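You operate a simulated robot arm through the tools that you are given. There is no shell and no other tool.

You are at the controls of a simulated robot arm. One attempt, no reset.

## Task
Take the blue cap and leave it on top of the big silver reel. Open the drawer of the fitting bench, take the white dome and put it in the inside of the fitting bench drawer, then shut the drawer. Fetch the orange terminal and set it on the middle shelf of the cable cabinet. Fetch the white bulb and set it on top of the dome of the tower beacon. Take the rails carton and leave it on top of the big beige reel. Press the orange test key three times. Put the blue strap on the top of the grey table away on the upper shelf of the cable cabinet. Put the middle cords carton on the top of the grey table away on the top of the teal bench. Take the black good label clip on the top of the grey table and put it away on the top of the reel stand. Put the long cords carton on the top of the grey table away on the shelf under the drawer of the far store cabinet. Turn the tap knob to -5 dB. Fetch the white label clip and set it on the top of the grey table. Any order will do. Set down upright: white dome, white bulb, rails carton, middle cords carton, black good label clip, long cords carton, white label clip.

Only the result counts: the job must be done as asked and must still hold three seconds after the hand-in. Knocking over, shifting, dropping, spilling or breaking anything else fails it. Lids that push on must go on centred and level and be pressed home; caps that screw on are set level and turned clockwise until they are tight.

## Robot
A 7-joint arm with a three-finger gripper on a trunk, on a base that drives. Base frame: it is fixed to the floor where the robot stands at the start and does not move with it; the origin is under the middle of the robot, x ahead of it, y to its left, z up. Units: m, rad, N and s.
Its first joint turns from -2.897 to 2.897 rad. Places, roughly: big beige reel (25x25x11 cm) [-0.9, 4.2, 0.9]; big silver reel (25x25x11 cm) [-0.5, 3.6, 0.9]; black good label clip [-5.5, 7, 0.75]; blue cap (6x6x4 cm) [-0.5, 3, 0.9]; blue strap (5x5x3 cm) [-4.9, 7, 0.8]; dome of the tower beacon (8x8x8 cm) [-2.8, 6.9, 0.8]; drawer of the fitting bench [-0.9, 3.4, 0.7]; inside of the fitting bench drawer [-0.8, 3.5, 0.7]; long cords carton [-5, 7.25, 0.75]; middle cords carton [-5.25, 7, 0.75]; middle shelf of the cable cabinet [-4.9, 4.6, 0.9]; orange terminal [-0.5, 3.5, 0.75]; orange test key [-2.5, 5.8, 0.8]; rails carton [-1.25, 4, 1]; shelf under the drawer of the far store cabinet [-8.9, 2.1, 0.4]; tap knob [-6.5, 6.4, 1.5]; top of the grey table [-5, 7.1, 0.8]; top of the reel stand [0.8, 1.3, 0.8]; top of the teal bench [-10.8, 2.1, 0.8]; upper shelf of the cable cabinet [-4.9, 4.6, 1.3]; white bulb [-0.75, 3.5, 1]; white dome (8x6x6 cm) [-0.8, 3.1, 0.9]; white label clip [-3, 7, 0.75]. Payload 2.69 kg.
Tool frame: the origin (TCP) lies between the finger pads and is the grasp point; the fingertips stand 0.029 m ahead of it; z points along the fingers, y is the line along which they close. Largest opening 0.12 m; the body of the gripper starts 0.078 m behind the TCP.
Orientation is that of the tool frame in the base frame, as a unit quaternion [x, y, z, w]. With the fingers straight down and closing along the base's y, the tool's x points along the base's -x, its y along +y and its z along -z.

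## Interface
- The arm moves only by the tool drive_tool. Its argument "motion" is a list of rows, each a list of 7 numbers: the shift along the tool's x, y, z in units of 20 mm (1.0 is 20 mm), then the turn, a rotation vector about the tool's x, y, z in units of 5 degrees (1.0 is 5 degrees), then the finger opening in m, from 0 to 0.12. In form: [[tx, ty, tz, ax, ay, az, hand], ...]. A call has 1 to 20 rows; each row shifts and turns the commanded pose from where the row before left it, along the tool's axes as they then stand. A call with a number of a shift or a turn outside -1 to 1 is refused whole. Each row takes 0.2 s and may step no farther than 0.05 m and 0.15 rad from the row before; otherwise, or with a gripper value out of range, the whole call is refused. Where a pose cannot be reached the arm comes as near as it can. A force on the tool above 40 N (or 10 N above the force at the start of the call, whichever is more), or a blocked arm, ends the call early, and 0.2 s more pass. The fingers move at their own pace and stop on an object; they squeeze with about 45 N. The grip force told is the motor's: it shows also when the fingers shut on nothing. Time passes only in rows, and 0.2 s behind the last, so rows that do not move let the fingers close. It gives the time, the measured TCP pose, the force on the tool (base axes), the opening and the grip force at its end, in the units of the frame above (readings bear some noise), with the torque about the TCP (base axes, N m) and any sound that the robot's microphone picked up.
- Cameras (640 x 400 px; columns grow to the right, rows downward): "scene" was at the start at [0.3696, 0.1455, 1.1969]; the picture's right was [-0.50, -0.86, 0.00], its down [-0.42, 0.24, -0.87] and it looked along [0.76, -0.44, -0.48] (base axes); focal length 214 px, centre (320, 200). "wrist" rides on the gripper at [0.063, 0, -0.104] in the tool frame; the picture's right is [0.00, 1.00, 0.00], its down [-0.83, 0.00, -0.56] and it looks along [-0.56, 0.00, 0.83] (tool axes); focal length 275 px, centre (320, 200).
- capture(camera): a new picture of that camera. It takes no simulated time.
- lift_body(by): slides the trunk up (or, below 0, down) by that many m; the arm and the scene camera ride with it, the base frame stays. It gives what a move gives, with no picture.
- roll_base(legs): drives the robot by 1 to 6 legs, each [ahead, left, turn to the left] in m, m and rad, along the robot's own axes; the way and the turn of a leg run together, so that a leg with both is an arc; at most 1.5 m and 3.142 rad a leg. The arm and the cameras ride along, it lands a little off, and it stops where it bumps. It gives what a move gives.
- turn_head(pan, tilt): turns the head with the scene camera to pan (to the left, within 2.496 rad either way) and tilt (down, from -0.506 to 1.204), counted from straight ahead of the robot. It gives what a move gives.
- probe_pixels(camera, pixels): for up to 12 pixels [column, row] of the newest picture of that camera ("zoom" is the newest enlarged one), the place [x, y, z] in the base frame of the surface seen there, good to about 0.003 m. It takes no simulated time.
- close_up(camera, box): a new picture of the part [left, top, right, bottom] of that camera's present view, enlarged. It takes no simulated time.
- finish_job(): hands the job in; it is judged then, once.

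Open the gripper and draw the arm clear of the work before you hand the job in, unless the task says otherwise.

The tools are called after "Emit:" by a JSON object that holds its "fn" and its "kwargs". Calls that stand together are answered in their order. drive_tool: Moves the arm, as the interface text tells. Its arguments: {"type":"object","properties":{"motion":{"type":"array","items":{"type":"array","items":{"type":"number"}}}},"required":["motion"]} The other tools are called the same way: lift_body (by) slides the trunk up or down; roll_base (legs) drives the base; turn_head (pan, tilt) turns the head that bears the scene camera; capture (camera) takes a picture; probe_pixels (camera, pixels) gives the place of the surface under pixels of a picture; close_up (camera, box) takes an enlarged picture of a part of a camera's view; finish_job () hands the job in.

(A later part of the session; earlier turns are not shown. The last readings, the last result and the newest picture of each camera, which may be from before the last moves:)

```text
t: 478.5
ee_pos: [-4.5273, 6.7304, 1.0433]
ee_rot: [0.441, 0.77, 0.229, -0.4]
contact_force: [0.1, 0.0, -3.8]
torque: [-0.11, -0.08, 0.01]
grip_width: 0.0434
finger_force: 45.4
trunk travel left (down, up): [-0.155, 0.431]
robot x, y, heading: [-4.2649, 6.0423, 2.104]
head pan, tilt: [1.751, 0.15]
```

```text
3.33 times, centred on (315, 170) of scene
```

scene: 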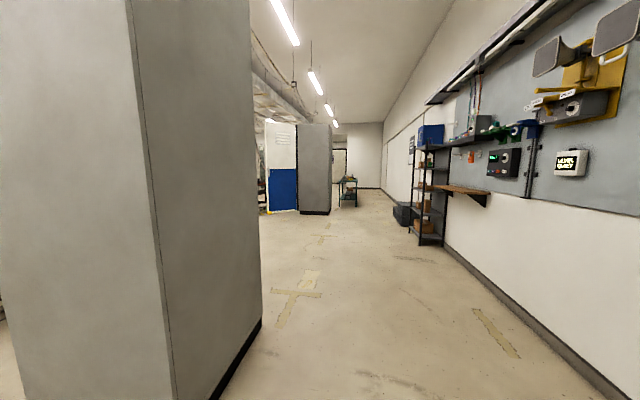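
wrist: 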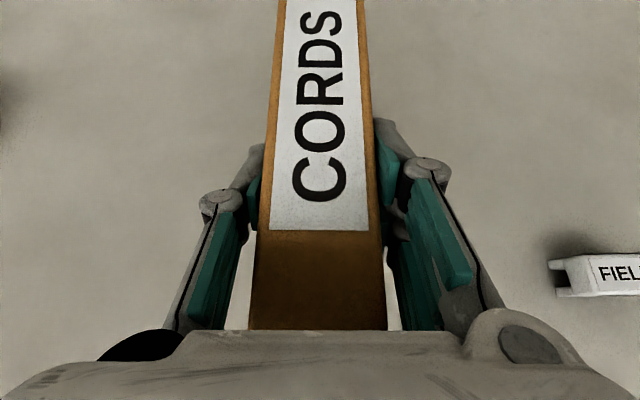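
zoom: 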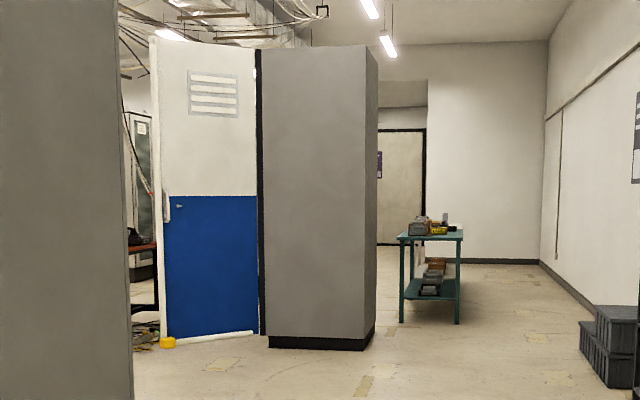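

The far cabinet faces the same way (front at u≈6.27, side panel v≈−6.13) with its door swung open on the near side; the teal bench begins at v≈−7.4. I'll drive along the rear corridor and look closer.

Emit:
{"fn": "roll_base", "kwargs": {"legs": [[0.12, 0, 0.01], [0, 1.5, 0], [0, 1.5, 0], [0, 1.0, 0]]}}

Emit:
{"fn": "turn_head", "kwargs": {"pan": 2.0, "tilt": 0.35}}

Emit:
{"fn": "capture", "kwargs": {"camera": "scene"}}

```text
t: 498.8
ee_pos: [-8.0979, 4.8957, 1.0433]
ee_rot: [0.458, 0.76, 0.238, -0.395]
contact_force: [-0.9, 1.1, -3.4]
torque: [-0.11, -0.06, -0.03]
grip_width: 0.0434
finger_force: 44.8
trunk travel left (down, up): [-0.155, 0.431]
robot x, y, heading: [-7.8693, 4.1993, 2.06]
head pan, tilt: [1.751, 0.15]
```

```text
t: 499.5
ee_pos: [-8.0976, 4.8967, 1.0434]
ee_rot: [0.46, 0.759, 0.239, -0.394]
contact_force: [0.7, 0.3, -3.3]
torque: [-0.12, -0.07, 0.01]
grip_width: 0.0435
finger_force: 45.1
trunk travel left (down, up): [-0.155, 0.431]
robot x, y, heading: [-7.87, 4.1967, 2.056]
head pan, tilt: [2.0, 0.351]
```

```text
taken
```

scene: 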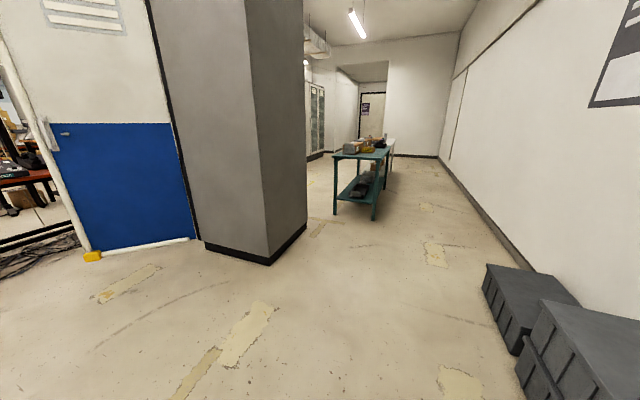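

Emit:
{"fn": "probe_pixels", "kwargs": {"camera": "scene", "pixels": [[272, 262], [305, 228], [205, 244], [92, 256], [190, 239], [374, 219], [336, 214], [336, 156], [376, 156], [391, 147], [318, 155], [40, 240]]}}

Emit:
{"fn": "close_up", "kwargs": {"camera": "scene", "box": [300, 100, 420, 230]}}

```text
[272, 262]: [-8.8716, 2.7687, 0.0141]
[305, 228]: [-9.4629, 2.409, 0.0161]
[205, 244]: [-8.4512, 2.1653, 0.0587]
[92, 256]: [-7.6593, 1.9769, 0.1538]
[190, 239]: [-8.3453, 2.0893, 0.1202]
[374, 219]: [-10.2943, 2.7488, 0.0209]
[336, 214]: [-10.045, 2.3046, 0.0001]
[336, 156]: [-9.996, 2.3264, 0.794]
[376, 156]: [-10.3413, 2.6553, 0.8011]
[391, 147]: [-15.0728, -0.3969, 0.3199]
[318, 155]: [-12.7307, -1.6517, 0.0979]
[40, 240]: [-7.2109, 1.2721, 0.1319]
```

```text
3.08 times, centred on (360, 165) of scene
```

zoom: 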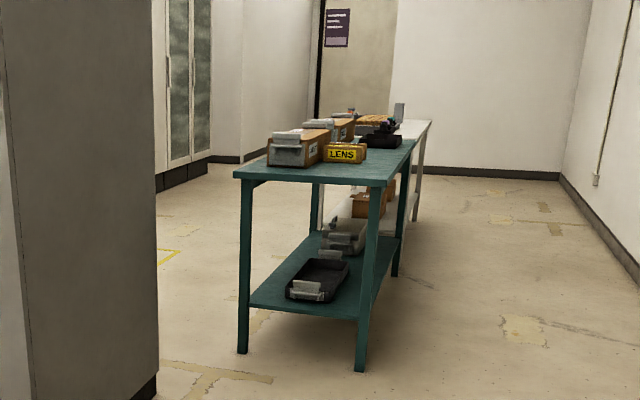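

The rear gap beside the teal bench is only ~0.57 m, too tight; the front gap past the door end (5.64,−5.55) may be wider. I'll turn to face that way, shift toward it and look.

Emit:
{"fn": "roll_base", "kwargs": {"legs": [[0, 0, 1.62], [-0.4, 0, 0], [0, 1.4, 0]]}}

Emit:
{"fn": "turn_head", "kwargs": {"pan": 0.5, "tilt": 0.4}}

Emit:
{"fn": "capture", "kwargs": {"camera": "scene"}}

```text
t: 512.5
ee_pos: [-7.4695, 2.9721, 1.0436]
ee_rot: [-0.244, 0.853, -0.127, -0.443]
contact_force: [0.9, -0.1, -3.0]
torque: [0.09, -0.08, -0.04]
grip_width: 0.0434
finger_force: 45.3
trunk travel left (down, up): [-0.155, 0.431]
robot x, y, heading: [-6.7913, 3.2543, -2.583]
head pan, tilt: [2.0, 0.351]
```

```text
t: 514.1
ee_pos: [-7.4709, 2.973, 1.0437]
ee_rot: [-0.244, 0.853, -0.127, -0.443]
contact_force: [0.0, -0.3, -3.1]
torque: [0.07, -0.1, -0.02]
grip_width: 0.0436
finger_force: 45.3
trunk travel left (down, up): [-0.155, 0.431]
robot x, y, heading: [-6.793, 3.249, -2.58]
head pan, tilt: [0.499, 0.4]
```

```text
taken
```

scene: 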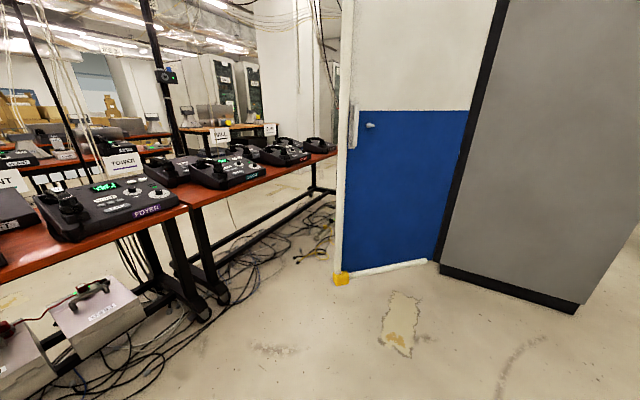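

The floor by the benches is strewn with cables. I'll probe the gap: door end, bench edge and legs, cables.

Emit:
{"fn": "probe_pixels", "kwargs": {"camera": "scene", "pixels": [[341, 279], [334, 155], [222, 300], [205, 312], [180, 208], [320, 195], [300, 255], [325, 245], [260, 280], [285, 215], [120, 268], [310, 230]]}}

Emit:
{"fn": "close_up", "kwargs": {"camera": "scene", "box": [180, 120, 360, 300]}}

```text
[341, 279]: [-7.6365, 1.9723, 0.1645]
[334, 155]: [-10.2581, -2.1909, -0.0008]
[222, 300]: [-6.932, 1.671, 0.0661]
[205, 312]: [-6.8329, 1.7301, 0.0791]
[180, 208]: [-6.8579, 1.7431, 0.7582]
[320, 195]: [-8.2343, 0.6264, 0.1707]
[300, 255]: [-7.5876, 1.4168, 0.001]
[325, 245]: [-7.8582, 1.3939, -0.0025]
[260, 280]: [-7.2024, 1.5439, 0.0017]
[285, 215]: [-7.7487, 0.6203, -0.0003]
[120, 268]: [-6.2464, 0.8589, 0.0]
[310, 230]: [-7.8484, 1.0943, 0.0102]
```

```text
2.22 times, centred on (270, 210) of scene
```

zoom: 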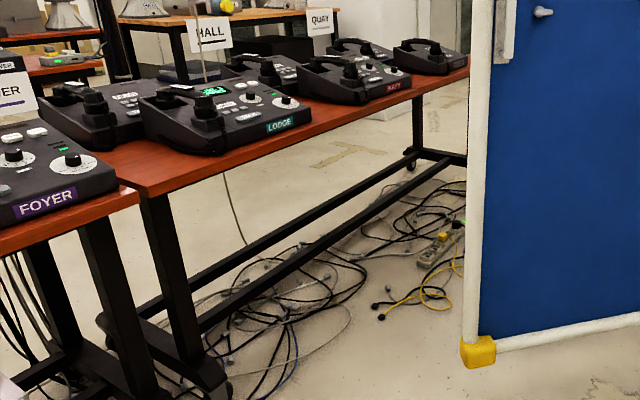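

The gap there is only ~0.59 m with cables on the floor — not passable. I'll check the way around the teal bench: back to the corridor and along it.

Emit:
{"fn": "roll_base", "kwargs": {"legs": [[0, -1.5, 0], [0, -0.25, -0.02], [1.4, 0, 0], [0.7, 0, 0]]}}

Emit:
{"fn": "turn_head", "kwargs": {"pan": 0.4, "tilt": 0.3}}

Emit:
{"fn": "capture", "kwargs": {"camera": "scene"}}

```text
t: 533.2
ee_pos: [-10.209, 3.3347, 1.0435]
ee_rot: [-0.247, 0.852, -0.129, -0.443]
contact_force: [-0.4, -0.3, -3.3]
torque: [0.07, -0.13, 0.02]
grip_width: 0.0433
finger_force: 45.4
trunk travel left (down, up): [-0.155, 0.431]
robot x, y, heading: [-9.532, 3.6166, -2.568]
head pan, tilt: [0.499, 0.4]
```

```text
t: 533.8
ee_pos: [-10.2093, 3.3345, 1.0424]
ee_rot: [-0.247, 0.852, -0.13, -0.442]
contact_force: [0.7, -0.6, -3.1]
torque: [0.05, -0.12, -0.02]
grip_width: 0.0434
finger_force: 45.6
trunk travel left (down, up): [-0.155, 0.431]
robot x, y, heading: [-9.5288, 3.615, -2.572]
head pan, tilt: [0.4, 0.3]
```

```text
taken
```

scene: 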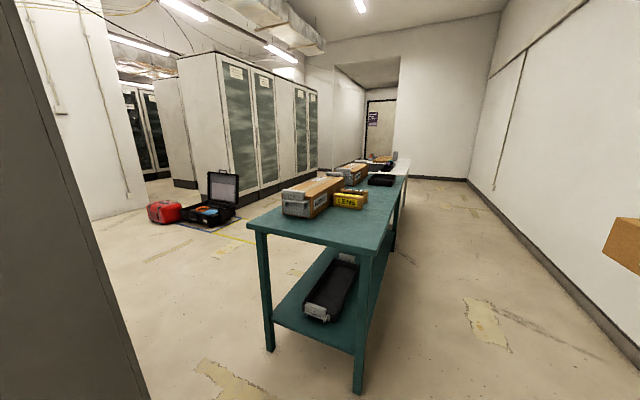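

I can see the floor beyond the teal bench. I'll probe the case, red box, column, glass cabinets and the bench's far end.

Emit:
{"fn": "probe_pixels", "kwargs": {"camera": "scene", "pixels": [[225, 222], [165, 222], [100, 218], [148, 210], [240, 205], [318, 168], [408, 178], [385, 163], [268, 350], [358, 388], [455, 178], [245, 225]]}}

Emit:
{"fn": "close_up", "kwargs": {"camera": "scene", "box": [320, 130, 440, 220]}}

```text
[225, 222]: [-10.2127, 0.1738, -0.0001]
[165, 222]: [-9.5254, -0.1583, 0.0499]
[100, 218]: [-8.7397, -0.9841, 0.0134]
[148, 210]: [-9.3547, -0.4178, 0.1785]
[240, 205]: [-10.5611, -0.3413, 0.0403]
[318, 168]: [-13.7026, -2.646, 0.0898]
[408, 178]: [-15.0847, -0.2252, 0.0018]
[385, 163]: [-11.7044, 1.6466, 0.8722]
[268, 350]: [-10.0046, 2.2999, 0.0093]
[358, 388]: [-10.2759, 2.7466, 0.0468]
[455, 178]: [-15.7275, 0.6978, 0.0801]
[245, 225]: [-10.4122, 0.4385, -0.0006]
```

```text
4.44 times, centred on (380, 175) of scene
```

zoom: 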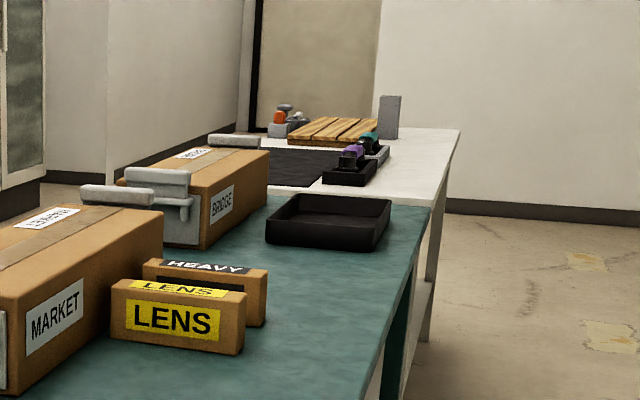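

There is room to go around the benches: end wall at v≈−13.1, glass cabinets at u≤5.15. I'll drive down the corridor past the white table.

Emit:
{"fn": "roll_base", "kwargs": {"legs": [[0, -0.22, -0.03], [1.5, 0, 0], [1.5, 0, 0], [1.5, 0, 0]]}}

Emit:
{"fn": "turn_head", "kwargs": {"pan": 1.0, "tilt": 0.4}}

Emit:
{"fn": "capture", "kwargs": {"camera": "scene"}}

```text
t: 556.7
ee_pos: [-14.2543, 1.3113, 1.0436]
ee_rot: [-0.222, 0.86, -0.115, -0.446]
contact_force: [-0.9, 0.0, -3.8]
torque: [0.04, -0.11, -0.03]
grip_width: 0.0435
finger_force: 45.2
trunk travel left (down, up): [-0.155, 0.431]
robot x, y, heading: [-13.5615, 1.5526, -2.631]
head pan, tilt: [0.4, 0.3]
```

```text
t: 557.7
ee_pos: [-14.253, 1.3126, 1.0429]
ee_rot: [-0.221, 0.859, -0.116, -0.447]
contact_force: [0.1, -0.2, -3.5]
torque: [0.04, -0.11, 0.02]
grip_width: 0.0434
finger_force: 44.3
trunk travel left (down, up): [-0.155, 0.431]
robot x, y, heading: [-13.5619, 1.5562, -2.631]
head pan, tilt: [1.0, 0.4]
```

```text
taken
```

scene: 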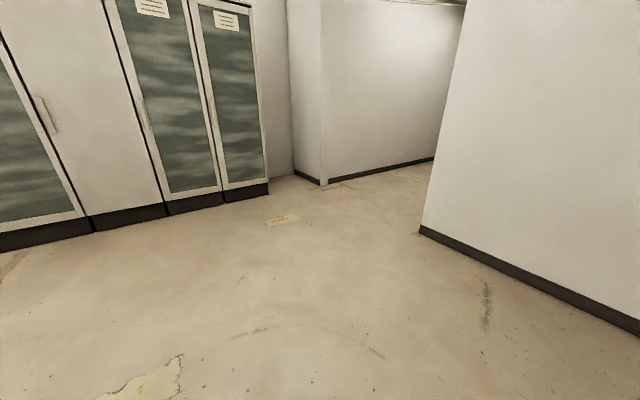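

Open floor ahead. I'll look back-left to see the white table's end before turning around it.

Emit:
{"fn": "turn_head", "kwargs": {"pan": 1.9, "tilt": 0.4}}

Emit:
{"fn": "capture", "kwargs": {"camera": "scene"}}

```text
t: 558.9
ee_pos: [-14.2532, 1.3126, 1.0431]
ee_rot: [-0.221, 0.859, -0.115, -0.447]
contact_force: [0.1, 0.0, -2.5]
torque: [0.06, -0.09, 0.0]
grip_width: 0.0436
finger_force: 44.9
trunk travel left (down, up): [-0.155, 0.431]
robot x, y, heading: [-13.5608, 1.555, -2.634]
head pan, tilt: [1.901, 0.4]
```

```text
taken
```

scene: 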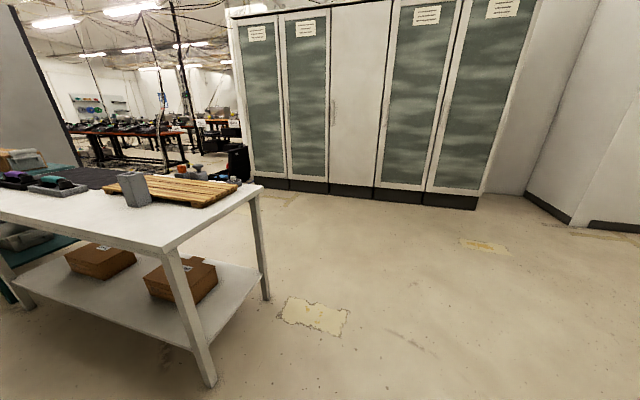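

Emit:
{"fn": "probe_pixels", "kwargs": {"camera": "scene", "pixels": [[212, 385], [268, 298], [170, 248], [262, 187], [255, 188], [330, 192], [475, 208], [240, 170]]}}

```text
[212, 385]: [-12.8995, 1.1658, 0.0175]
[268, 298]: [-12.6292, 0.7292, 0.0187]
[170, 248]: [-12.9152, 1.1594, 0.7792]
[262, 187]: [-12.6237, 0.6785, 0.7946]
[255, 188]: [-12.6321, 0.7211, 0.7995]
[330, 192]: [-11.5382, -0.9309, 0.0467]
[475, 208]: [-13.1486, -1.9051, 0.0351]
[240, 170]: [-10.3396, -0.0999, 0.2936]
```

The table ends at v≈−10.47. I'll go a little further, shift across behind its end, and then reverse back along the other side.

Emit:
{"fn": "roll_base", "kwargs": {"legs": [[0.6, 0, 0.03], [0, 1.5, 0], [0, 0.7, 0]]}}

Emit:
{"fn": "turn_head", "kwargs": {"pan": 2.45, "tilt": 0.35}}

Emit:
{"fn": "capture", "kwargs": {"camera": "scene"}}

```text
t: 572.8
ee_pos: [-13.7239, -0.9158, 1.0427]
ee_rot: [-0.225, 0.858, -0.118, -0.446]
contact_force: [-0.1, -0.6, -3.1]
torque: [0.07, -0.1, 0.0]
grip_width: 0.0436
finger_force: 45.1
trunk travel left (down, up): [-0.155, 0.431]
robot x, y, heading: [-13.0337, -0.6692, -2.622]
head pan, tilt: [1.901, 0.4]
```

```text
t: 573.8
ee_pos: [-13.7241, -0.9166, 1.0433]
ee_rot: [-0.224, 0.858, -0.117, -0.446]
contact_force: [0.2, 0.3, -2.7]
torque: [0.08, -0.12, -0.02]
grip_width: 0.0433
finger_force: 44.9
trunk travel left (down, up): [-0.155, 0.431]
robot x, y, heading: [-13.0333, -0.6672, -2.622]
head pan, tilt: [2.45, 0.351]
```

```text
taken
```

scene: 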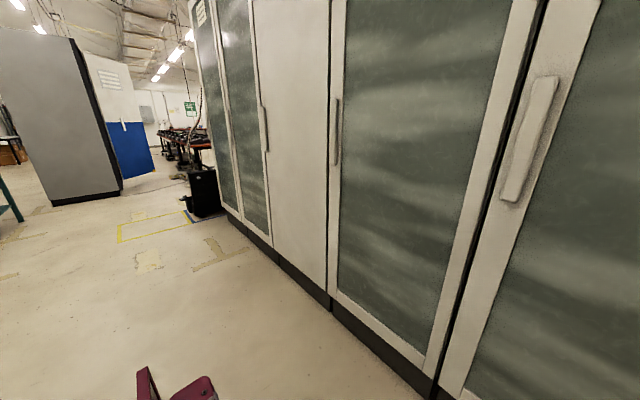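

The far cabinet is back there at left with its front to the right; the floor strip between is clear. I'll reverse along it about 3.7 m.

Emit:
{"fn": "roll_base", "kwargs": {"legs": [[0, 0, 0.022], [-1.5, 0, 0], [-1.5, 0, 0], [-0.6, 0, 0]]}}

Emit:
{"fn": "turn_head", "kwargs": {"pan": 2.45, "tilt": 0.45}}

Emit:
{"fn": "capture", "kwargs": {"camera": "scene"}}

```text
t: 591.6
ee_pos: [-10.5649, 0.8306, 1.0431]
ee_rot: [-0.223, 0.859, -0.116, -0.446]
contact_force: [-0.4, 0.0, -3.1]
torque: [0.07, -0.11, 0.05]
grip_width: 0.0434
finger_force: 45.0
trunk travel left (down, up): [-0.155, 0.431]
robot x, y, heading: [-9.8728, 1.0719, -2.625]
head pan, tilt: [2.45, 0.351]
```

```text
t: 592.3
ee_pos: [-10.5642, 0.8304, 1.0419]
ee_rot: [-0.223, 0.859, -0.116, -0.445]
contact_force: [-0.6, 0.3, -3.0]
torque: [0.07, -0.12, -0.02]
grip_width: 0.0435
finger_force: 45.2
trunk travel left (down, up): [-0.155, 0.431]
robot x, y, heading: [-9.8683, 1.0739, -2.629]
head pan, tilt: [2.45, 0.45]
```

```text
taken
```

scene: 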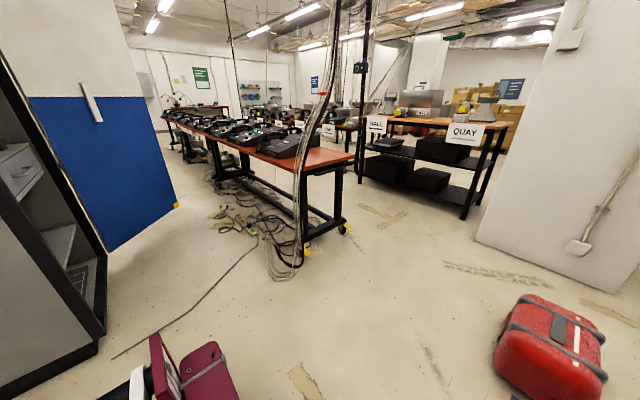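

I see the cabinet's open front at left, with a drawer at (20,170) and shelves below. I'll shift to a free spot in front-left of it and turn right to face the opening diagonally.

Emit:
{"fn": "roll_base", "kwargs": {"legs": [[-0.2, 0, 0], [0, 0.6, 0], [0, 0, -2.25]]}}

Emit:
{"fn": "turn_head", "kwargs": {"pan": 0.2, "tilt": 0.5}}

Emit:
{"fn": "capture", "kwargs": {"camera": "scene"}}

```text
t: 602.4
ee_pos: [-9.1286, 1.3312, 1.0435]
ee_rot: [0.691, 0.557, 0.358, -0.29]
contact_force: [-0.5, -1.0, -3.8]
torque: [-0.15, 0.02, -0.01]
grip_width: 0.0437
finger_force: 44.9
trunk travel left (down, up): [-0.155, 0.431]
robot x, y, heading: [-9.4036, 0.6484, 1.36]
head pan, tilt: [2.45, 0.45]
```

```text
t: 604.5
ee_pos: [-9.1281, 1.3309, 1.0414]
ee_rot: [0.691, 0.556, 0.359, -0.29]
contact_force: [0.2, 0.3, -3.9]
torque: [-0.15, 0.06, 0.01]
grip_width: 0.0434
finger_force: 45.0
trunk travel left (down, up): [-0.155, 0.431]
robot x, y, heading: [-9.4006, 0.65, 1.364]
head pan, tilt: [0.201, 0.499]
```

```text
taken
```

scene: 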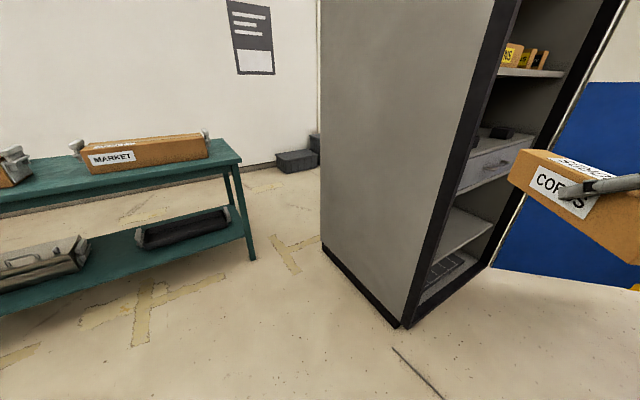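

I see the drawer (490,165), a shelf beneath it (470,228) and the cabinet bottom. I'll zoom and probe.

Emit:
{"fn": "close_up", "kwargs": {"camera": "scene", "box": [390, 100, 560, 340]}}

Emit:
{"fn": "probe_pixels", "kwargs": {"camera": "scene", "pixels": [[405, 322], [485, 265], [480, 165], [510, 155], [470, 187], [500, 178], [470, 230], [455, 215], [485, 225], [440, 270], [500, 135], [462, 245]]}}

```text
1.67 times, centred on (475, 220) of scene
```

zoom: 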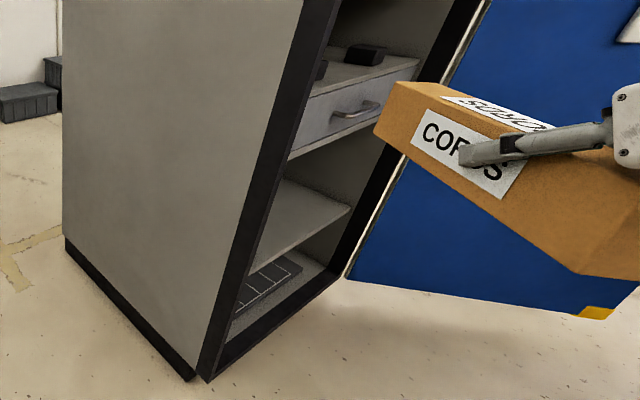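

```text
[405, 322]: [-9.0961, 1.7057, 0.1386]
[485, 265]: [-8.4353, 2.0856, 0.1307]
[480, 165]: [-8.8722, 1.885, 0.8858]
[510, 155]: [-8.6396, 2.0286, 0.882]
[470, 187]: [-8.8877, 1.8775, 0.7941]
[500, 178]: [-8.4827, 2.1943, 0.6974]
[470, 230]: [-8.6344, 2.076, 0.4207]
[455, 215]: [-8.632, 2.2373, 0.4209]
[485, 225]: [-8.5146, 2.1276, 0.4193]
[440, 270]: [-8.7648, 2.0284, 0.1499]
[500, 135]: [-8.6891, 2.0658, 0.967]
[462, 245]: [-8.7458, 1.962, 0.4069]
```

The shelf under the drawer is at z≈0.42 with ~0.37 m clearance to the drawer, front edge u≈6.185. I'll lower the trunk and arm here in the open so the carton comes in low.

Emit:
{"fn": "lift_body", "kwargs": {"by": -0.15}}

Emit:
{"fn": "drive_tool", "kwargs": {"motion": [[-0.817, 0, 0.574, 0, 0, 0, 0.0], [-0.817, 0, 0.574, 0, 0, 0, 0.0], [-0.817, 0, 0.574, 0, 0, 0, 0.0], [-0.817, 0, 0.574, 0, 0, 0, 0.0], [-0.817, 0, 0.574, 0, 0, 0, 0.0], [-0.817, 0, 0.574, 0, 0, 0, 0.0], [-0.817, 0, 0.574, 0, 0, 0, 0.0], [-0.817, 0, 0.574, 0, 0, 0, 0.0], [-0.817, 0, 0.574, 0, 0, 0, 0.0], [-0.817, 0, 0.574, 0, 0, 0, 0.0]]}}

```text
t: 606.2
ee_pos: [-9.1281, 1.3307, 0.8933]
ee_rot: [0.691, 0.556, 0.359, -0.289]
contact_force: [-0.2, -0.5, -3.3]
torque: [-0.11, 0.02, 0.01]
grip_width: 0.0437
finger_force: 44.6
trunk travel left (down, up): [-0.005, 0.581]
robot x, y, heading: [-9.4041, 0.6494, 1.361]
head pan, tilt: [0.201, 0.499]
```

```text
t: 608.4
ee_pos: [-9.0982, 1.358, 0.7239]
ee_rot: [0.691, 0.557, 0.358, -0.29]
contact_force: [0.1, 0.8, -3.4]
torque: [-0.15, 0.04, -0.01]
grip_width: 0.0435
finger_force: 45.2
out of reach, approached as far as the arm can: row 7, 8, 9, 10
trunk travel left (down, up): [-0.005, 0.581]
robot x, y, heading: [-9.4038, 0.6492, 1.36]
head pan, tilt: [0.201, 0.499]
```

The wrist limit needs more stretch to get lower. I'll back the base 0.12 m, extend the arm by the same, and then lower.

Emit:
{"fn": "roll_base", "kwargs": {"legs": [[-0.12, 0, 0]]}}

Emit:
{"fn": "drive_tool", "kwargs": {"motion": [[0.575, 0, 0.817, 0, 0, 0, 0.0], [0.575, 0, 0.817, 0, 0, 0, 0.0], [0.575, 0, 0.817, 0, 0, 0, 0.0], [0.575, 0, 0.817, 0, 0, 0, 0.0], [0.575, 0, 0.817, 0, 0, 0, 0.0], [0.575, 0, 0.817, 0, 0, 0, 0.0], [-0.817, 0, 0.574, 0, 0, 0, 0.0], [-0.817, 0, 0.574, 0, 0, 0, 0.0], [-0.817, 0, 0.574, 0, 0, 0, 0.0], [-0.817, 0, 0.574, 0, 0, 0, 0.0], [-0.817, 0, 0.574, 0, 0, 0, 0.0]]}}

```text
t: 609.6
ee_pos: [-9.1231, 1.2409, 0.723]
ee_rot: [0.691, 0.557, 0.358, -0.289]
contact_force: [-0.2, 0.7, -3.3]
torque: [-0.14, 0.05, -0.03]
grip_width: 0.0435
finger_force: 44.7
trunk travel left (down, up): [-0.005, 0.581]
robot x, y, heading: [-9.4263, 0.5333, 1.364]
head pan, tilt: [0.201, 0.499]
```

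```text
t: 612.0
ee_pos: [-9.0992, 1.3599, 0.6262]
ee_rot: [0.691, 0.558, 0.358, -0.289]
contact_force: [-0.2, -0.8, -4.4]
torque: [-0.11, 0.0, 0.0]
grip_width: 0.0435
finger_force: 44.9
trunk travel left (down, up): [-0.005, 0.581]
robot x, y, heading: [-9.4279, 0.5351, 1.363]
head pan, tilt: [0.201, 0.499]
```

Good. Down another 10 cm.

Emit:
{"fn": "drive_tool", "kwargs": {"motion": [[-0.817, 0, 0.574, 0, 0, 0, 0.0], [-0.817, 0, 0.574, 0, 0, 0, 0.0], [-0.817, 0, 0.574, 0, 0, 0, 0.0], [-0.817, 0, 0.574, 0, 0, 0, 0.0], [-0.817, 0, 0.574, 0, 0, 0, 0.0]]}}

Emit:
{"fn": "turn_head", "kwargs": {"pan": 0.0, "tilt": 0.6}}

Emit:
{"fn": "capture", "kwargs": {"camera": "scene"}}

Emit:
{"fn": "capture", "kwargs": {"camera": "wrist"}}

```text
t: 613.2
ee_pos: [-9.1002, 1.357, 0.5238]
ee_rot: [0.691, 0.558, 0.357, -0.29]
contact_force: [0.4, 0.6, -3.4]
torque: [-0.16, 0.05, 0.01]
grip_width: 0.0434
finger_force: 45.1
trunk travel left (down, up): [-0.005, 0.581]
robot x, y, heading: [-9.4273, 0.5301, 1.361]
head pan, tilt: [0.201, 0.499]
```

```text
t: 614.0
ee_pos: [-9.0999, 1.3561, 0.5242]
ee_rot: [0.691, 0.557, 0.358, -0.289]
contact_force: [-1.0, -0.1, -4.2]
torque: [-0.12, 0.06, -0.03]
grip_width: 0.0435
finger_force: 45.1
trunk travel left (down, up): [-0.005, 0.581]
robot x, y, heading: [-9.4258, 0.5321, 1.361]
head pan, tilt: [0.0, 0.6]
```

```text
taken
```

scene: 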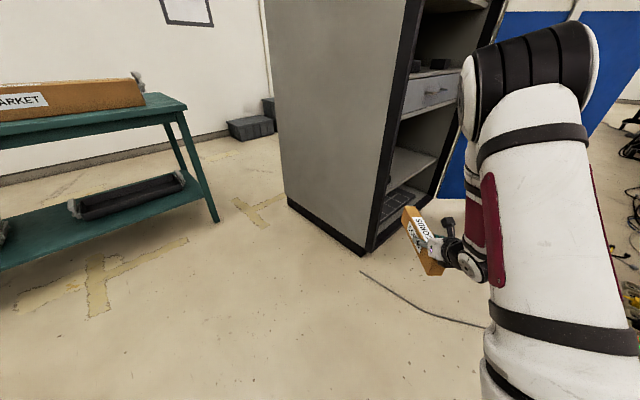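

```text
taken
```

wrist: 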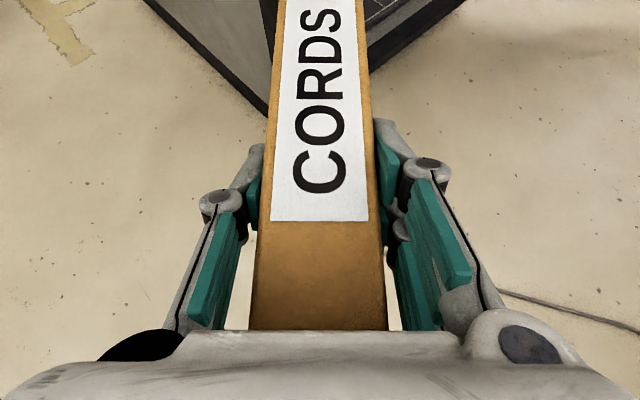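

The carton is low enough now. I'll turn left ~11° and slide right so the carton lines up with the opening, staying outside the front frame.

Emit:
{"fn": "roll_base", "kwargs": {"legs": [[0, 0, 0.196], [0.239, -0.386, 0]]}}

Emit:
{"fn": "capture", "kwargs": {"camera": "scene"}}

Emit:
{"fn": "capture", "kwargs": {"camera": "wrist"}}

```text
t: 617.5
ee_pos: [-8.877, 1.6482, 0.5255]
ee_rot: [0.631, 0.624, 0.327, -0.324]
contact_force: [0.3, 0.0, -3.0]
torque: [-0.16, -0.01, 0.01]
grip_width: 0.0435
finger_force: 45.4
trunk travel left (down, up): [-0.005, 0.581]
robot x, y, heading: [-9.0316, 0.7752, 1.568]
head pan, tilt: [0.0, 0.6]
```

```text
taken
```

scene: 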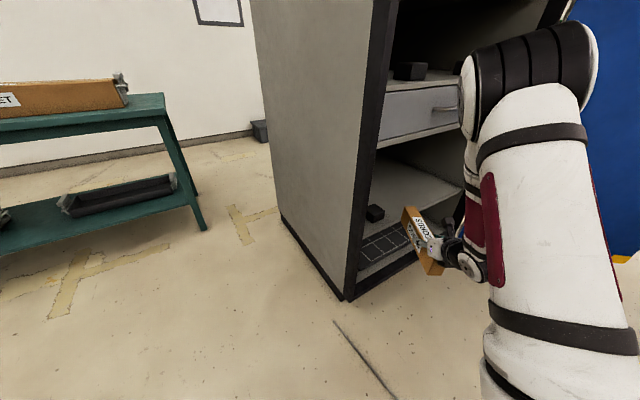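

```text
taken
```

wrist: 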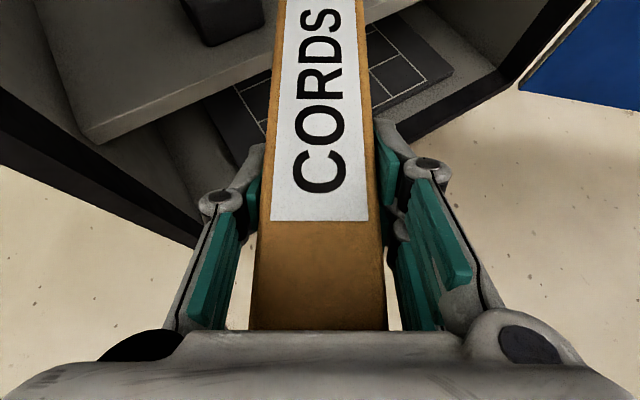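

Lined up outside the opening. There's a small black box on the shelf (scene (375,213)); I'll probe it and the shelf.

Emit:
{"fn": "probe_pixels", "kwargs": {"camera": "scene", "pixels": [[375, 213], [368, 216], [383, 213], [410, 195], [440, 190], [390, 230], [420, 140], [395, 138], [430, 160], [350, 295], [400, 250]]}}

Emit:
{"fn": "probe_pixels", "kwargs": {"camera": "wrist", "pixels": [[240, 15], [215, 30], [260, 10], [170, 60], [130, 120], [200, 95], [430, 30], [480, 60]]}}

```text
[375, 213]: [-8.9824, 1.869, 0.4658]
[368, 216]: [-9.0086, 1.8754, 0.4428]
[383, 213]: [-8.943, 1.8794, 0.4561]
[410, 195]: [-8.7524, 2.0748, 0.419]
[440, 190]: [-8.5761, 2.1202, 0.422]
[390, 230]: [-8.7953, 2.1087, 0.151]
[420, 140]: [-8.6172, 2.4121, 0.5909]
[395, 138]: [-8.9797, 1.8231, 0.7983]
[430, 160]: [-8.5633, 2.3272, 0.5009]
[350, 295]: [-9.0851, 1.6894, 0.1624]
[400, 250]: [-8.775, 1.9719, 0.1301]
```

```text
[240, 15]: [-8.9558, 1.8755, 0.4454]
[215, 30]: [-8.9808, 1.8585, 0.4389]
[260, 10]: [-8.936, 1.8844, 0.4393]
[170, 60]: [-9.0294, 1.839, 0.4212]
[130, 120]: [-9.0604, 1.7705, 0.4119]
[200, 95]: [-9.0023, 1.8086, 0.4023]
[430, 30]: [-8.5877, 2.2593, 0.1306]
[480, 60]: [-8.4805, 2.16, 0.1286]
```

The black box's right edge is at v≈−6.69, so I'll aim the carton 6 cm further right (v≈−6.52). Advancing 0.2 m first.

Emit:
{"fn": "roll_base", "kwargs": {"legs": [[0.2, -0.016, 0]]}}

Emit:
{"fn": "capture", "kwargs": {"camera": "scene"}}

Emit:
{"fn": "capture", "kwargs": {"camera": "wrist"}}

```text
t: 619.1
ee_pos: [-8.8552, 1.8497, 0.5252]
ee_rot: [0.632, 0.624, 0.327, -0.324]
contact_force: [-0.2, -0.1, -2.9]
torque: [-0.14, 0.03, -0.05]
grip_width: 0.0433
finger_force: 45.0
trunk travel left (down, up): [-0.005, 0.581]
robot x, y, heading: [-9.0135, 0.9772, 1.566]
head pan, tilt: [0.0, 0.6]
```

```text
taken
```

scene: 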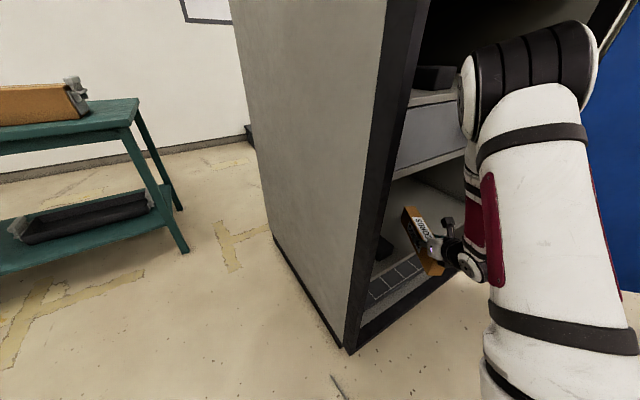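

```text
taken
```

wrist: 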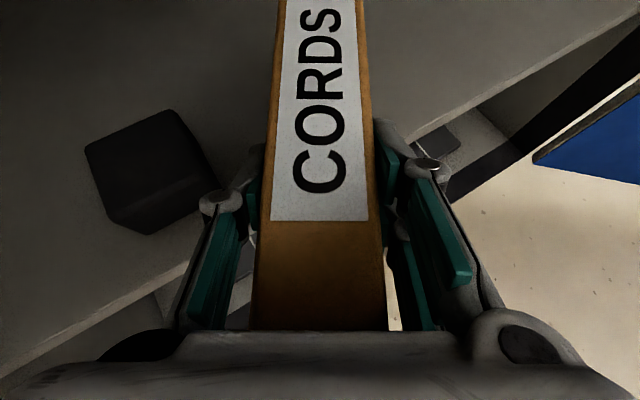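

The carton is entering beside the black box. Before the last 0.19 m I'll check the elbow's clearance to the drawer and shelves by probing arm points.

Emit:
{"fn": "probe_pixels", "kwargs": {"camera": "scene", "pixels": [[465, 95], [472, 125], [485, 60], [520, 45], [570, 30], [468, 180], [470, 240], [440, 225], [430, 75], [440, 120], [480, 265]]}}

```text
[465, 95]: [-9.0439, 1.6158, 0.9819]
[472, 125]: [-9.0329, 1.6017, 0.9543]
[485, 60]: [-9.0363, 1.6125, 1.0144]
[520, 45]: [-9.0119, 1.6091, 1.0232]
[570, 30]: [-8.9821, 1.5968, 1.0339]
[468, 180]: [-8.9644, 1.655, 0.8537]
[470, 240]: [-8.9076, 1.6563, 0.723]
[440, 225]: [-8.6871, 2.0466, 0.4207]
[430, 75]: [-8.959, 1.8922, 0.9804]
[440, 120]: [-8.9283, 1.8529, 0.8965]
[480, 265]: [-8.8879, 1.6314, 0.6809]
```

The elbow would meet the drawer if the base went on, so I'll reach in by extending the arm instead (10 cm first).

Emit:
{"fn": "drive_tool", "kwargs": {"motion": [[0.575, 0, 0.817, 0, 0, 0, 0.0], [0.575, 0, 0.817, 0, 0, 0, 0.0], [0.575, 0, 0.817, 0, 0, 0, 0.0], [0.575, 0, 0.817, 0, 0, 0, 0.0], [0.575, 0, 0.817, 0, 0, 0, 0.0]]}}

Emit:
{"fn": "capture", "kwargs": {"camera": "scene"}}

```text
t: 620.3
ee_pos: [-8.8558, 1.9507, 0.5249]
ee_rot: [0.632, 0.624, 0.327, -0.324]
contact_force: [0.1, 0.5, -3.0]
torque: [-0.15, 0.03, 0.0]
grip_width: 0.0433
finger_force: 44.9
trunk travel left (down, up): [-0.005, 0.581]
robot x, y, heading: [-9.0131, 0.978, 1.561]
head pan, tilt: [0.0, 0.6]
```

```text
taken
```

scene: 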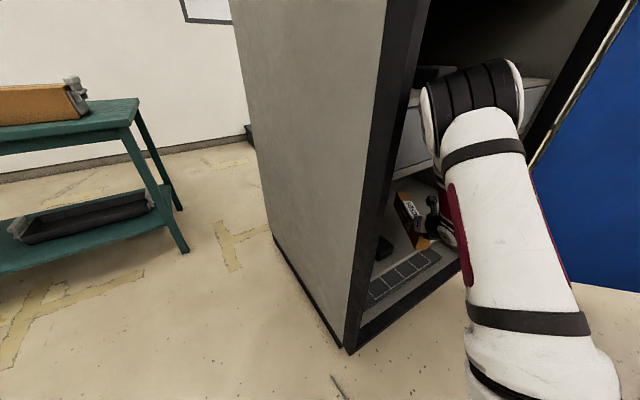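

Emit:
{"fn": "probe_pixels", "kwargs": {"camera": "scene", "pixels": [[428, 110], [440, 85], [470, 75], [505, 70], [435, 140], [442, 175], [520, 100], [412, 205], [430, 225], [448, 235], [408, 130], [540, 95]]}}

Emit:
{"fn": "capture", "kwargs": {"camera": "wrist"}}

```text
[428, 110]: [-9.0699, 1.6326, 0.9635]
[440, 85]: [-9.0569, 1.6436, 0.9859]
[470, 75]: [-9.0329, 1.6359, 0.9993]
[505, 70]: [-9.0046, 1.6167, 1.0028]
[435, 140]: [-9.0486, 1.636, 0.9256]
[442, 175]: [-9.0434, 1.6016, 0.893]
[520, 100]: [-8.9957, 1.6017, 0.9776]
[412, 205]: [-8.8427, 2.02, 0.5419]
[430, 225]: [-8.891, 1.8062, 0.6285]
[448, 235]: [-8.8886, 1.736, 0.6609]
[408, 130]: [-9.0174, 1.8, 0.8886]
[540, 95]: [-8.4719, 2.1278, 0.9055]
```

```text
taken
```

wrist: 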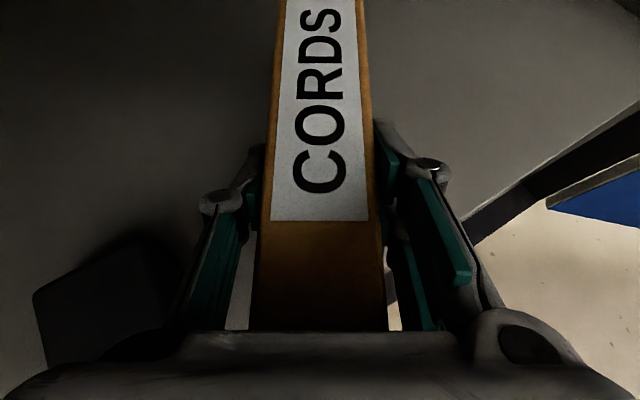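

The elbow is ~7 cm short of the frame; extending 7 cm more moves it only ~2 cm. Continue slowly.

Emit:
{"fn": "drive_tool", "kwargs": {"motion": [[0.2875, 0, 0.4085, 0, 0, 0, 0.0], [0.2875, 0, 0.4085, 0, 0, 0, 0.0], [0.2875, 0, 0.4085, 0, 0, 0, 0.0], [0.2875, 0, 0.4085, 0, 0, 0, 0.0], [0.2875, 0, 0.4085, 0, 0, 0, 0.0], [0.2875, 0, 0.4085, 0, 0, 0, 0.0], [0.2875, 0, 0.4085, 0, 0, 0, 0.0]]}}

Emit:
{"fn": "capture", "kwargs": {"camera": "scene"}}

```text
t: 621.9
ee_pos: [-8.854, 2.018, 0.523]
ee_rot: [0.633, 0.623, 0.327, -0.322]
contact_force: [0.6, 0.0, -3.1]
torque: [-0.15, 0.0, -0.03]
grip_width: 0.0436
finger_force: 45.0
trunk travel left (down, up): [-0.005, 0.581]
robot x, y, heading: [-9.0121, 0.9797, 1.558]
head pan, tilt: [0.0, 0.6]
```

```text
taken
```

scene: 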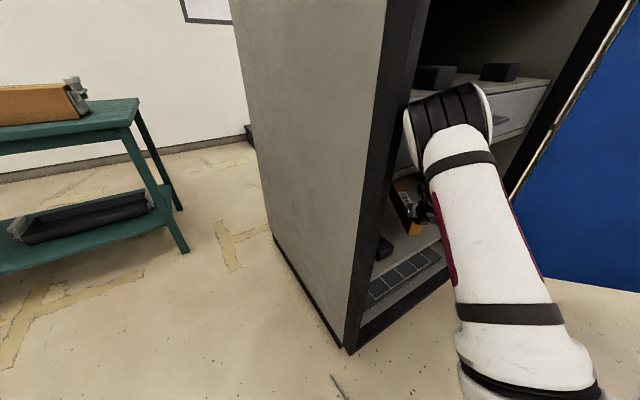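

Emit:
{"fn": "probe_pixels", "kwargs": {"camera": "scene", "pixels": [[408, 115], [415, 100], [440, 92], [470, 90], [487, 110], [412, 140], [425, 165], [400, 150]]}}

Emit:
{"fn": "close_up", "kwargs": {"camera": "scene", "box": [360, 70, 500, 280]}}

```text
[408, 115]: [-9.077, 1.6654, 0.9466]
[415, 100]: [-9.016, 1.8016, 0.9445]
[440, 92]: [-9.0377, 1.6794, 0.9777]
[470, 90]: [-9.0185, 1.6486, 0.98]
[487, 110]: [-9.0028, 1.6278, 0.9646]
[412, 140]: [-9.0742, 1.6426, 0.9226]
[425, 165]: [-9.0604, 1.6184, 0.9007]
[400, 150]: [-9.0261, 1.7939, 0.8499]
```

```text
1.90 times, centred on (430, 175) of scene
```

zoom: 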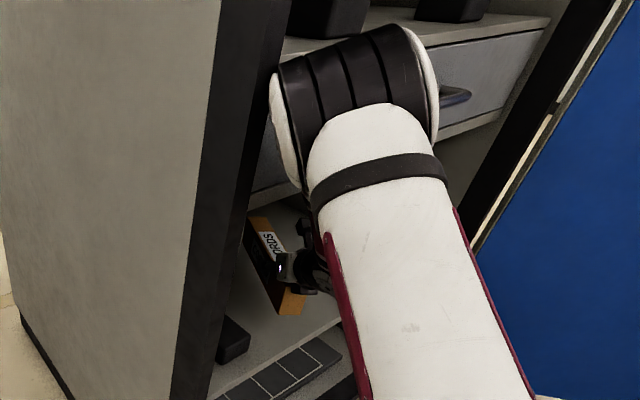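

The elbow still has ~4 cm to the frame. Lowering the carton ~4 cm, then small steps to contact (expected TCP ≈0.470).

Emit:
{"fn": "drive_tool", "kwargs": {"motion": [[-0.41, 0, 0.287, 0, 0, 0, 0.0], [-0.41, 0, 0.287, 0, 0, 0, 0.0], [-0.41, 0, 0.287, 0, 0, 0, 0.0], [-0.41, 0, 0.287, 0, 0, 0, 0.0], [-0.2, 0, 0.144, 0, 0, 0, 0.0]]}}

```text
t: 623.1
ee_pos: [-8.8543, 2.0199, 0.4795]
ee_rot: [0.632, 0.624, 0.327, -0.324]
contact_force: [-0.3, -0.1, -3.8]
torque: [-0.15, -0.02, -0.04]
grip_width: 0.0434
finger_force: 44.9
trunk travel left (down, up): [-0.005, 0.581]
robot x, y, heading: [-9.0116, 0.9772, 1.562]
head pan, tilt: [0.0, 0.6]
```

Emit:
{"fn": "drive_tool", "kwargs": {"motion": [[-0.123, 0, 0.086, 0, 0, 0, 0.0], [-0.123, 0, 0.086, 0, 0, 0, 0.0], [-0.082, 0, 0.057, 0, 0, 0, 0.0]]}}

```text
t: 623.9
ee_pos: [-8.8519, 2.0163, 0.4733]
ee_rot: [0.632, 0.623, 0.327, -0.324]
contact_force: [-0.2, -0.3, -3.3]
torque: [-0.13, -0.02, -0.02]
grip_width: 0.0437
finger_force: 44.8
trunk travel left (down, up): [-0.005, 0.581]
robot x, y, heading: [-9.0119, 0.9765, 1.564]
head pan, tilt: [0.0, 0.6]
```

Not touching yet; continue in 2 mm steps.

Emit:
{"fn": "drive_tool", "kwargs": {"motion": [[-0.082, 0, 0.057, 0, 0, 0, 0.0], [-0.082, 0, 0.057, 0, 0, 0, 0.0]]}}

Emit:
{"fn": "capture", "kwargs": {"camera": "wrist"}}

```text
t: 624.5
ee_pos: [-8.8487, 2.0168, 0.473]
ee_rot: [0.632, 0.62, 0.33, -0.326]
contact_force: [0.3, -0.4, -3.5]
torque: [-0.08, 0.0, 0.01]
grip_width: 0.0436
finger_force: 45.5
trunk travel left (down, up): [-0.005, 0.581]
robot x, y, heading: [-9.0127, 0.9763, 1.564]
head pan, tilt: [0.0, 0.6]
```

```text
taken
```

wrist: 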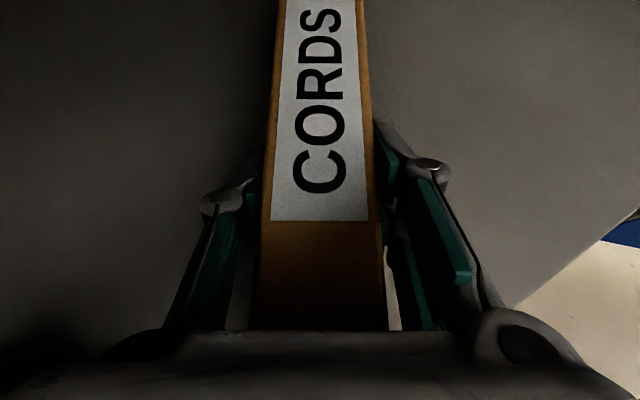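

Emit:
{"fn": "drive_tool", "kwargs": {"motion": [[-0.123, 0, 0.086, 0, 0, 0, 0.0], [-0.123, 0, 0.086, 0, 0, 0, 0.0]]}}

```text
t: 625.1
ee_pos: [-8.8438, 2.0169, 0.4741]
ee_rot: [0.634, 0.617, 0.331, -0.328]
contact_force: [-0.3, 0.2, -3.5]
torque: [-0.13, 0.02, -0.02]
grip_width: 0.0434
finger_force: 45.4
trunk travel left (down, up): [-0.005, 0.581]
robot x, y, heading: [-9.0115, 0.9766, 1.563]
head pan, tilt: [0.0, 0.6]
```

The TCP stopped descending and drifts sideways without tool force — possibly an arm link is touching. I'll look.

Emit:
{"fn": "close_up", "kwargs": {"camera": "scene", "box": [360, 70, 500, 280]}}

Emit:
{"fn": "probe_pixels", "kwargs": {"camera": "zoom", "pixels": [[275, 95], [272, 130], [282, 170], [300, 60], [262, 90], [250, 160], [410, 30], [255, 260], [300, 250]]}}

```text
1.90 times, centred on (430, 175) of scene
```

zoom: 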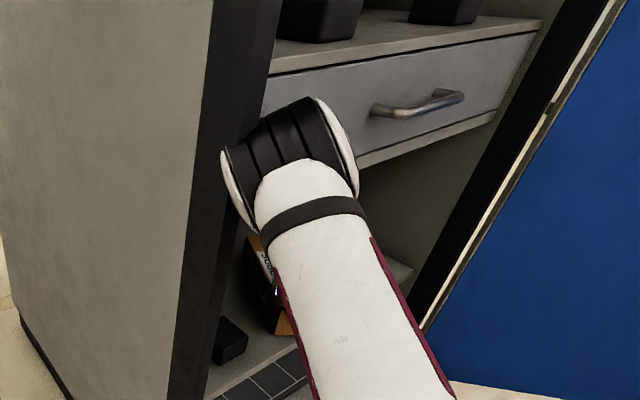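

```text
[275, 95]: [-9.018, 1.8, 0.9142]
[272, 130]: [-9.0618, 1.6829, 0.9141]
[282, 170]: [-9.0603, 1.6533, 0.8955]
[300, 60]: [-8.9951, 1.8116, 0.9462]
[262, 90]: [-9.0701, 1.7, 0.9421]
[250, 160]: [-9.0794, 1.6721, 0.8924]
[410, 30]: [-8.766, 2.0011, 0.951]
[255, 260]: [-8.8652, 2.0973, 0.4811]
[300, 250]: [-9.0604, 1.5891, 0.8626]
```

The elbow's left side has come up against the cabinet's front post. I'll lift slightly to relieve it, shift the base 5 cm right, and look again.

Emit:
{"fn": "drive_tool", "kwargs": {"motion": [[0.3, 0, -0.2, 0, 0, 0, 0.0], [0.3, 0, -0.2, 0, 0, 0, 0.0]]}}

Emit:
{"fn": "roll_base", "kwargs": {"legs": [[0, -0.05, 0]]}}

Emit:
{"fn": "close_up", "kwargs": {"camera": "scene", "box": [360, 70, 500, 280]}}

```text
t: 625.7
ee_pos: [-8.8382, 2.013, 0.4734]
ee_rot: [0.638, 0.618, 0.328, -0.321]
contact_force: [0.2, -1.3, -2.5]
torque: [-0.03, -0.05, -0.02]
grip_width: 0.0434
finger_force: 45.3
trunk travel left (down, up): [-0.005, 0.581]
robot x, y, heading: [-9.0118, 0.9746, 1.562]
head pan, tilt: [0.0, 0.6]
```

```text
t: 626.6
ee_pos: [-8.8071, 2.0191, 0.476]
ee_rot: [0.631, 0.625, 0.326, -0.324]
contact_force: [-0.4, -1.0, -3.7]
torque: [-0.12, 0.04, -0.01]
grip_width: 0.0435
finger_force: 44.6
trunk travel left (down, up): [-0.005, 0.581]
robot x, y, heading: [-8.9623, 0.9757, 1.567]
head pan, tilt: [0.0, 0.6]
```

```text
1.90 times, centred on (430, 175) of scene
```

zoom: 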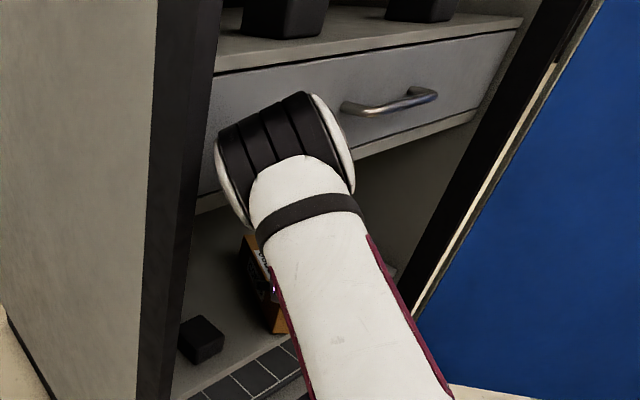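

Now the elbow is free of the post. I'll probe its distance to the drawer front before finishing.

Emit:
{"fn": "probe_pixels", "kwargs": {"camera": "zoom", "pixels": [[217, 150], [225, 185], [240, 125], [300, 97], [318, 100], [345, 150], [352, 185], [390, 105], [250, 300], [270, 320]]}}

```text
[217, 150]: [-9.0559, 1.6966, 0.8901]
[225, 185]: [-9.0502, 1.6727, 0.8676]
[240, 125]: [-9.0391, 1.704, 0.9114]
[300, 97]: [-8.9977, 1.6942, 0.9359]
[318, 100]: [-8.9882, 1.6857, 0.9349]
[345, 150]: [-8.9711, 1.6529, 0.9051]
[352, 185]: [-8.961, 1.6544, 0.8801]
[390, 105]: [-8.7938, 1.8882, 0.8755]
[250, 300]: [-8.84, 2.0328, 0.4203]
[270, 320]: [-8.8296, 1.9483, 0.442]
```

The elbow is very near the drawer front, so no further reaching. The carton hangs ~5 mm over the shelf, near end at the shelf's edge; I'll try lowering gently here.

Emit:
{"fn": "drive_tool", "kwargs": {"motion": [[-0.123, 0, 0.086, 0, 0, 0, 0.0], [-0.123, 0, 0.086, 0, 0, 0, 0.0]]}}

```text
t: 627.2
ee_pos: [-8.8076, 2.0186, 0.4723]
ee_rot: [0.63, 0.625, 0.327, -0.326]
contact_force: [0.7, -2.2, 6.4]
torque: [1.53, -0.03, -0.2]
grip_width: 0.0437
finger_force: 45.0
trunk travel left (down, up): [-0.005, 0.581]
robot x, y, heading: [-8.9614, 0.9766, 1.565]
head pan, tilt: [0.0, 0.6]
```

Contact at the far end (6 N). I'll lift 4 mm, slide 2 cm further in, and set down again.

Emit:
{"fn": "drive_tool", "kwargs": {"motion": [[0.2, 0, -0.14, 0, 0, 0, 0.0], [0.2875, 0, 0.4085, 0, 0, 0, 0.0], [0.2875, 0, 0.4085, 0, 0, 0, 0.0]]}}

Emit:
{"fn": "close_up", "kwargs": {"camera": "scene", "box": [360, 70, 500, 280]}}

```text
t: 628.0
ee_pos: [-8.8069, 2.0386, 0.4731]
ee_rot: [0.632, 0.624, 0.326, -0.323]
contact_force: [0.5, -0.5, -3.9]
torque: [-0.09, -0.01, 0.02]
grip_width: 0.0436
finger_force: 45.5
trunk travel left (down, up): [-0.005, 0.581]
robot x, y, heading: [-8.9602, 0.9765, 1.563]
head pan, tilt: [0.0, 0.6]
```

```text
1.90 times, centred on (430, 175) of scene
```

zoom: 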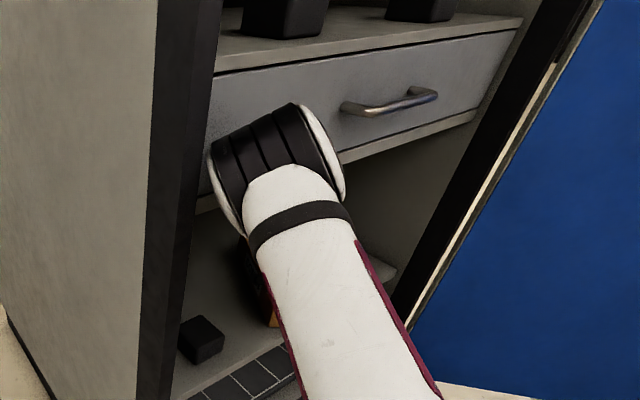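

Moved in without obstruction. Lower again to contact.

Emit:
{"fn": "drive_tool", "kwargs": {"motion": [[-0.082, 0, 0.057, 0, 0, 0, 0.0], [-0.082, 0, 0.057, 0, 0, 0, 0.0]]}}

```text
t: 628.6
ee_pos: [-8.8053, 2.0395, 0.4725]
ee_rot: [0.631, 0.624, 0.327, -0.325]
contact_force: [0.4, -1.4, 5.0]
torque: [1.3, 0.11, 0.04]
grip_width: 0.0436
finger_force: 45.0
trunk travel left (down, up): [-0.005, 0.581]
robot x, y, heading: [-8.9593, 0.9796, 1.563]
head pan, tilt: [0.0, 0.6]
```

Emit:
{"fn": "drive_tool", "kwargs": {"motion": [[-0.06, 0, 0.043, 0, 0, 0, 0.0], [0, 0, 0, 0, 0, 0, 0.06], [0, 0, 0, 0, 0, 0, 0.08], [0, 0, 0, 0, 0, 0, 0.08]]}}

Emit:
{"fn": "capture", "kwargs": {"camera": "wrist"}}

```text
t: 629.6
ee_pos: [-8.8056, 2.0367, 0.4685]
ee_rot: [0.632, 0.625, 0.326, -0.323]
contact_force: [-0.2, -0.8, -0.3]
torque: [0.0, 0.01, -0.03]
grip_width: 0.0802
finger_force: 0.1
trunk travel left (down, up): [-0.005, 0.581]
robot x, y, heading: [-8.9601, 0.9793, 1.564]
head pan, tilt: [0.0, 0.6]
```

```text
taken
```

wrist: 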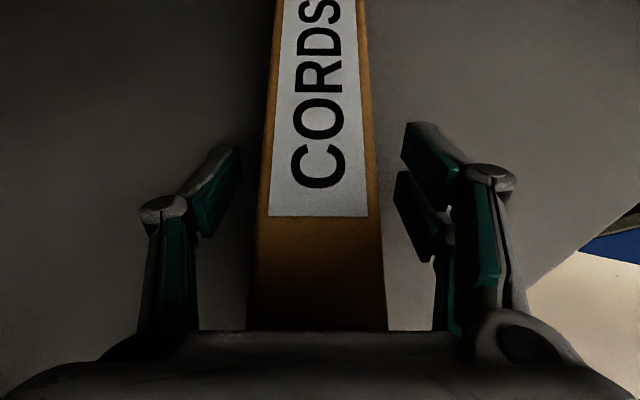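

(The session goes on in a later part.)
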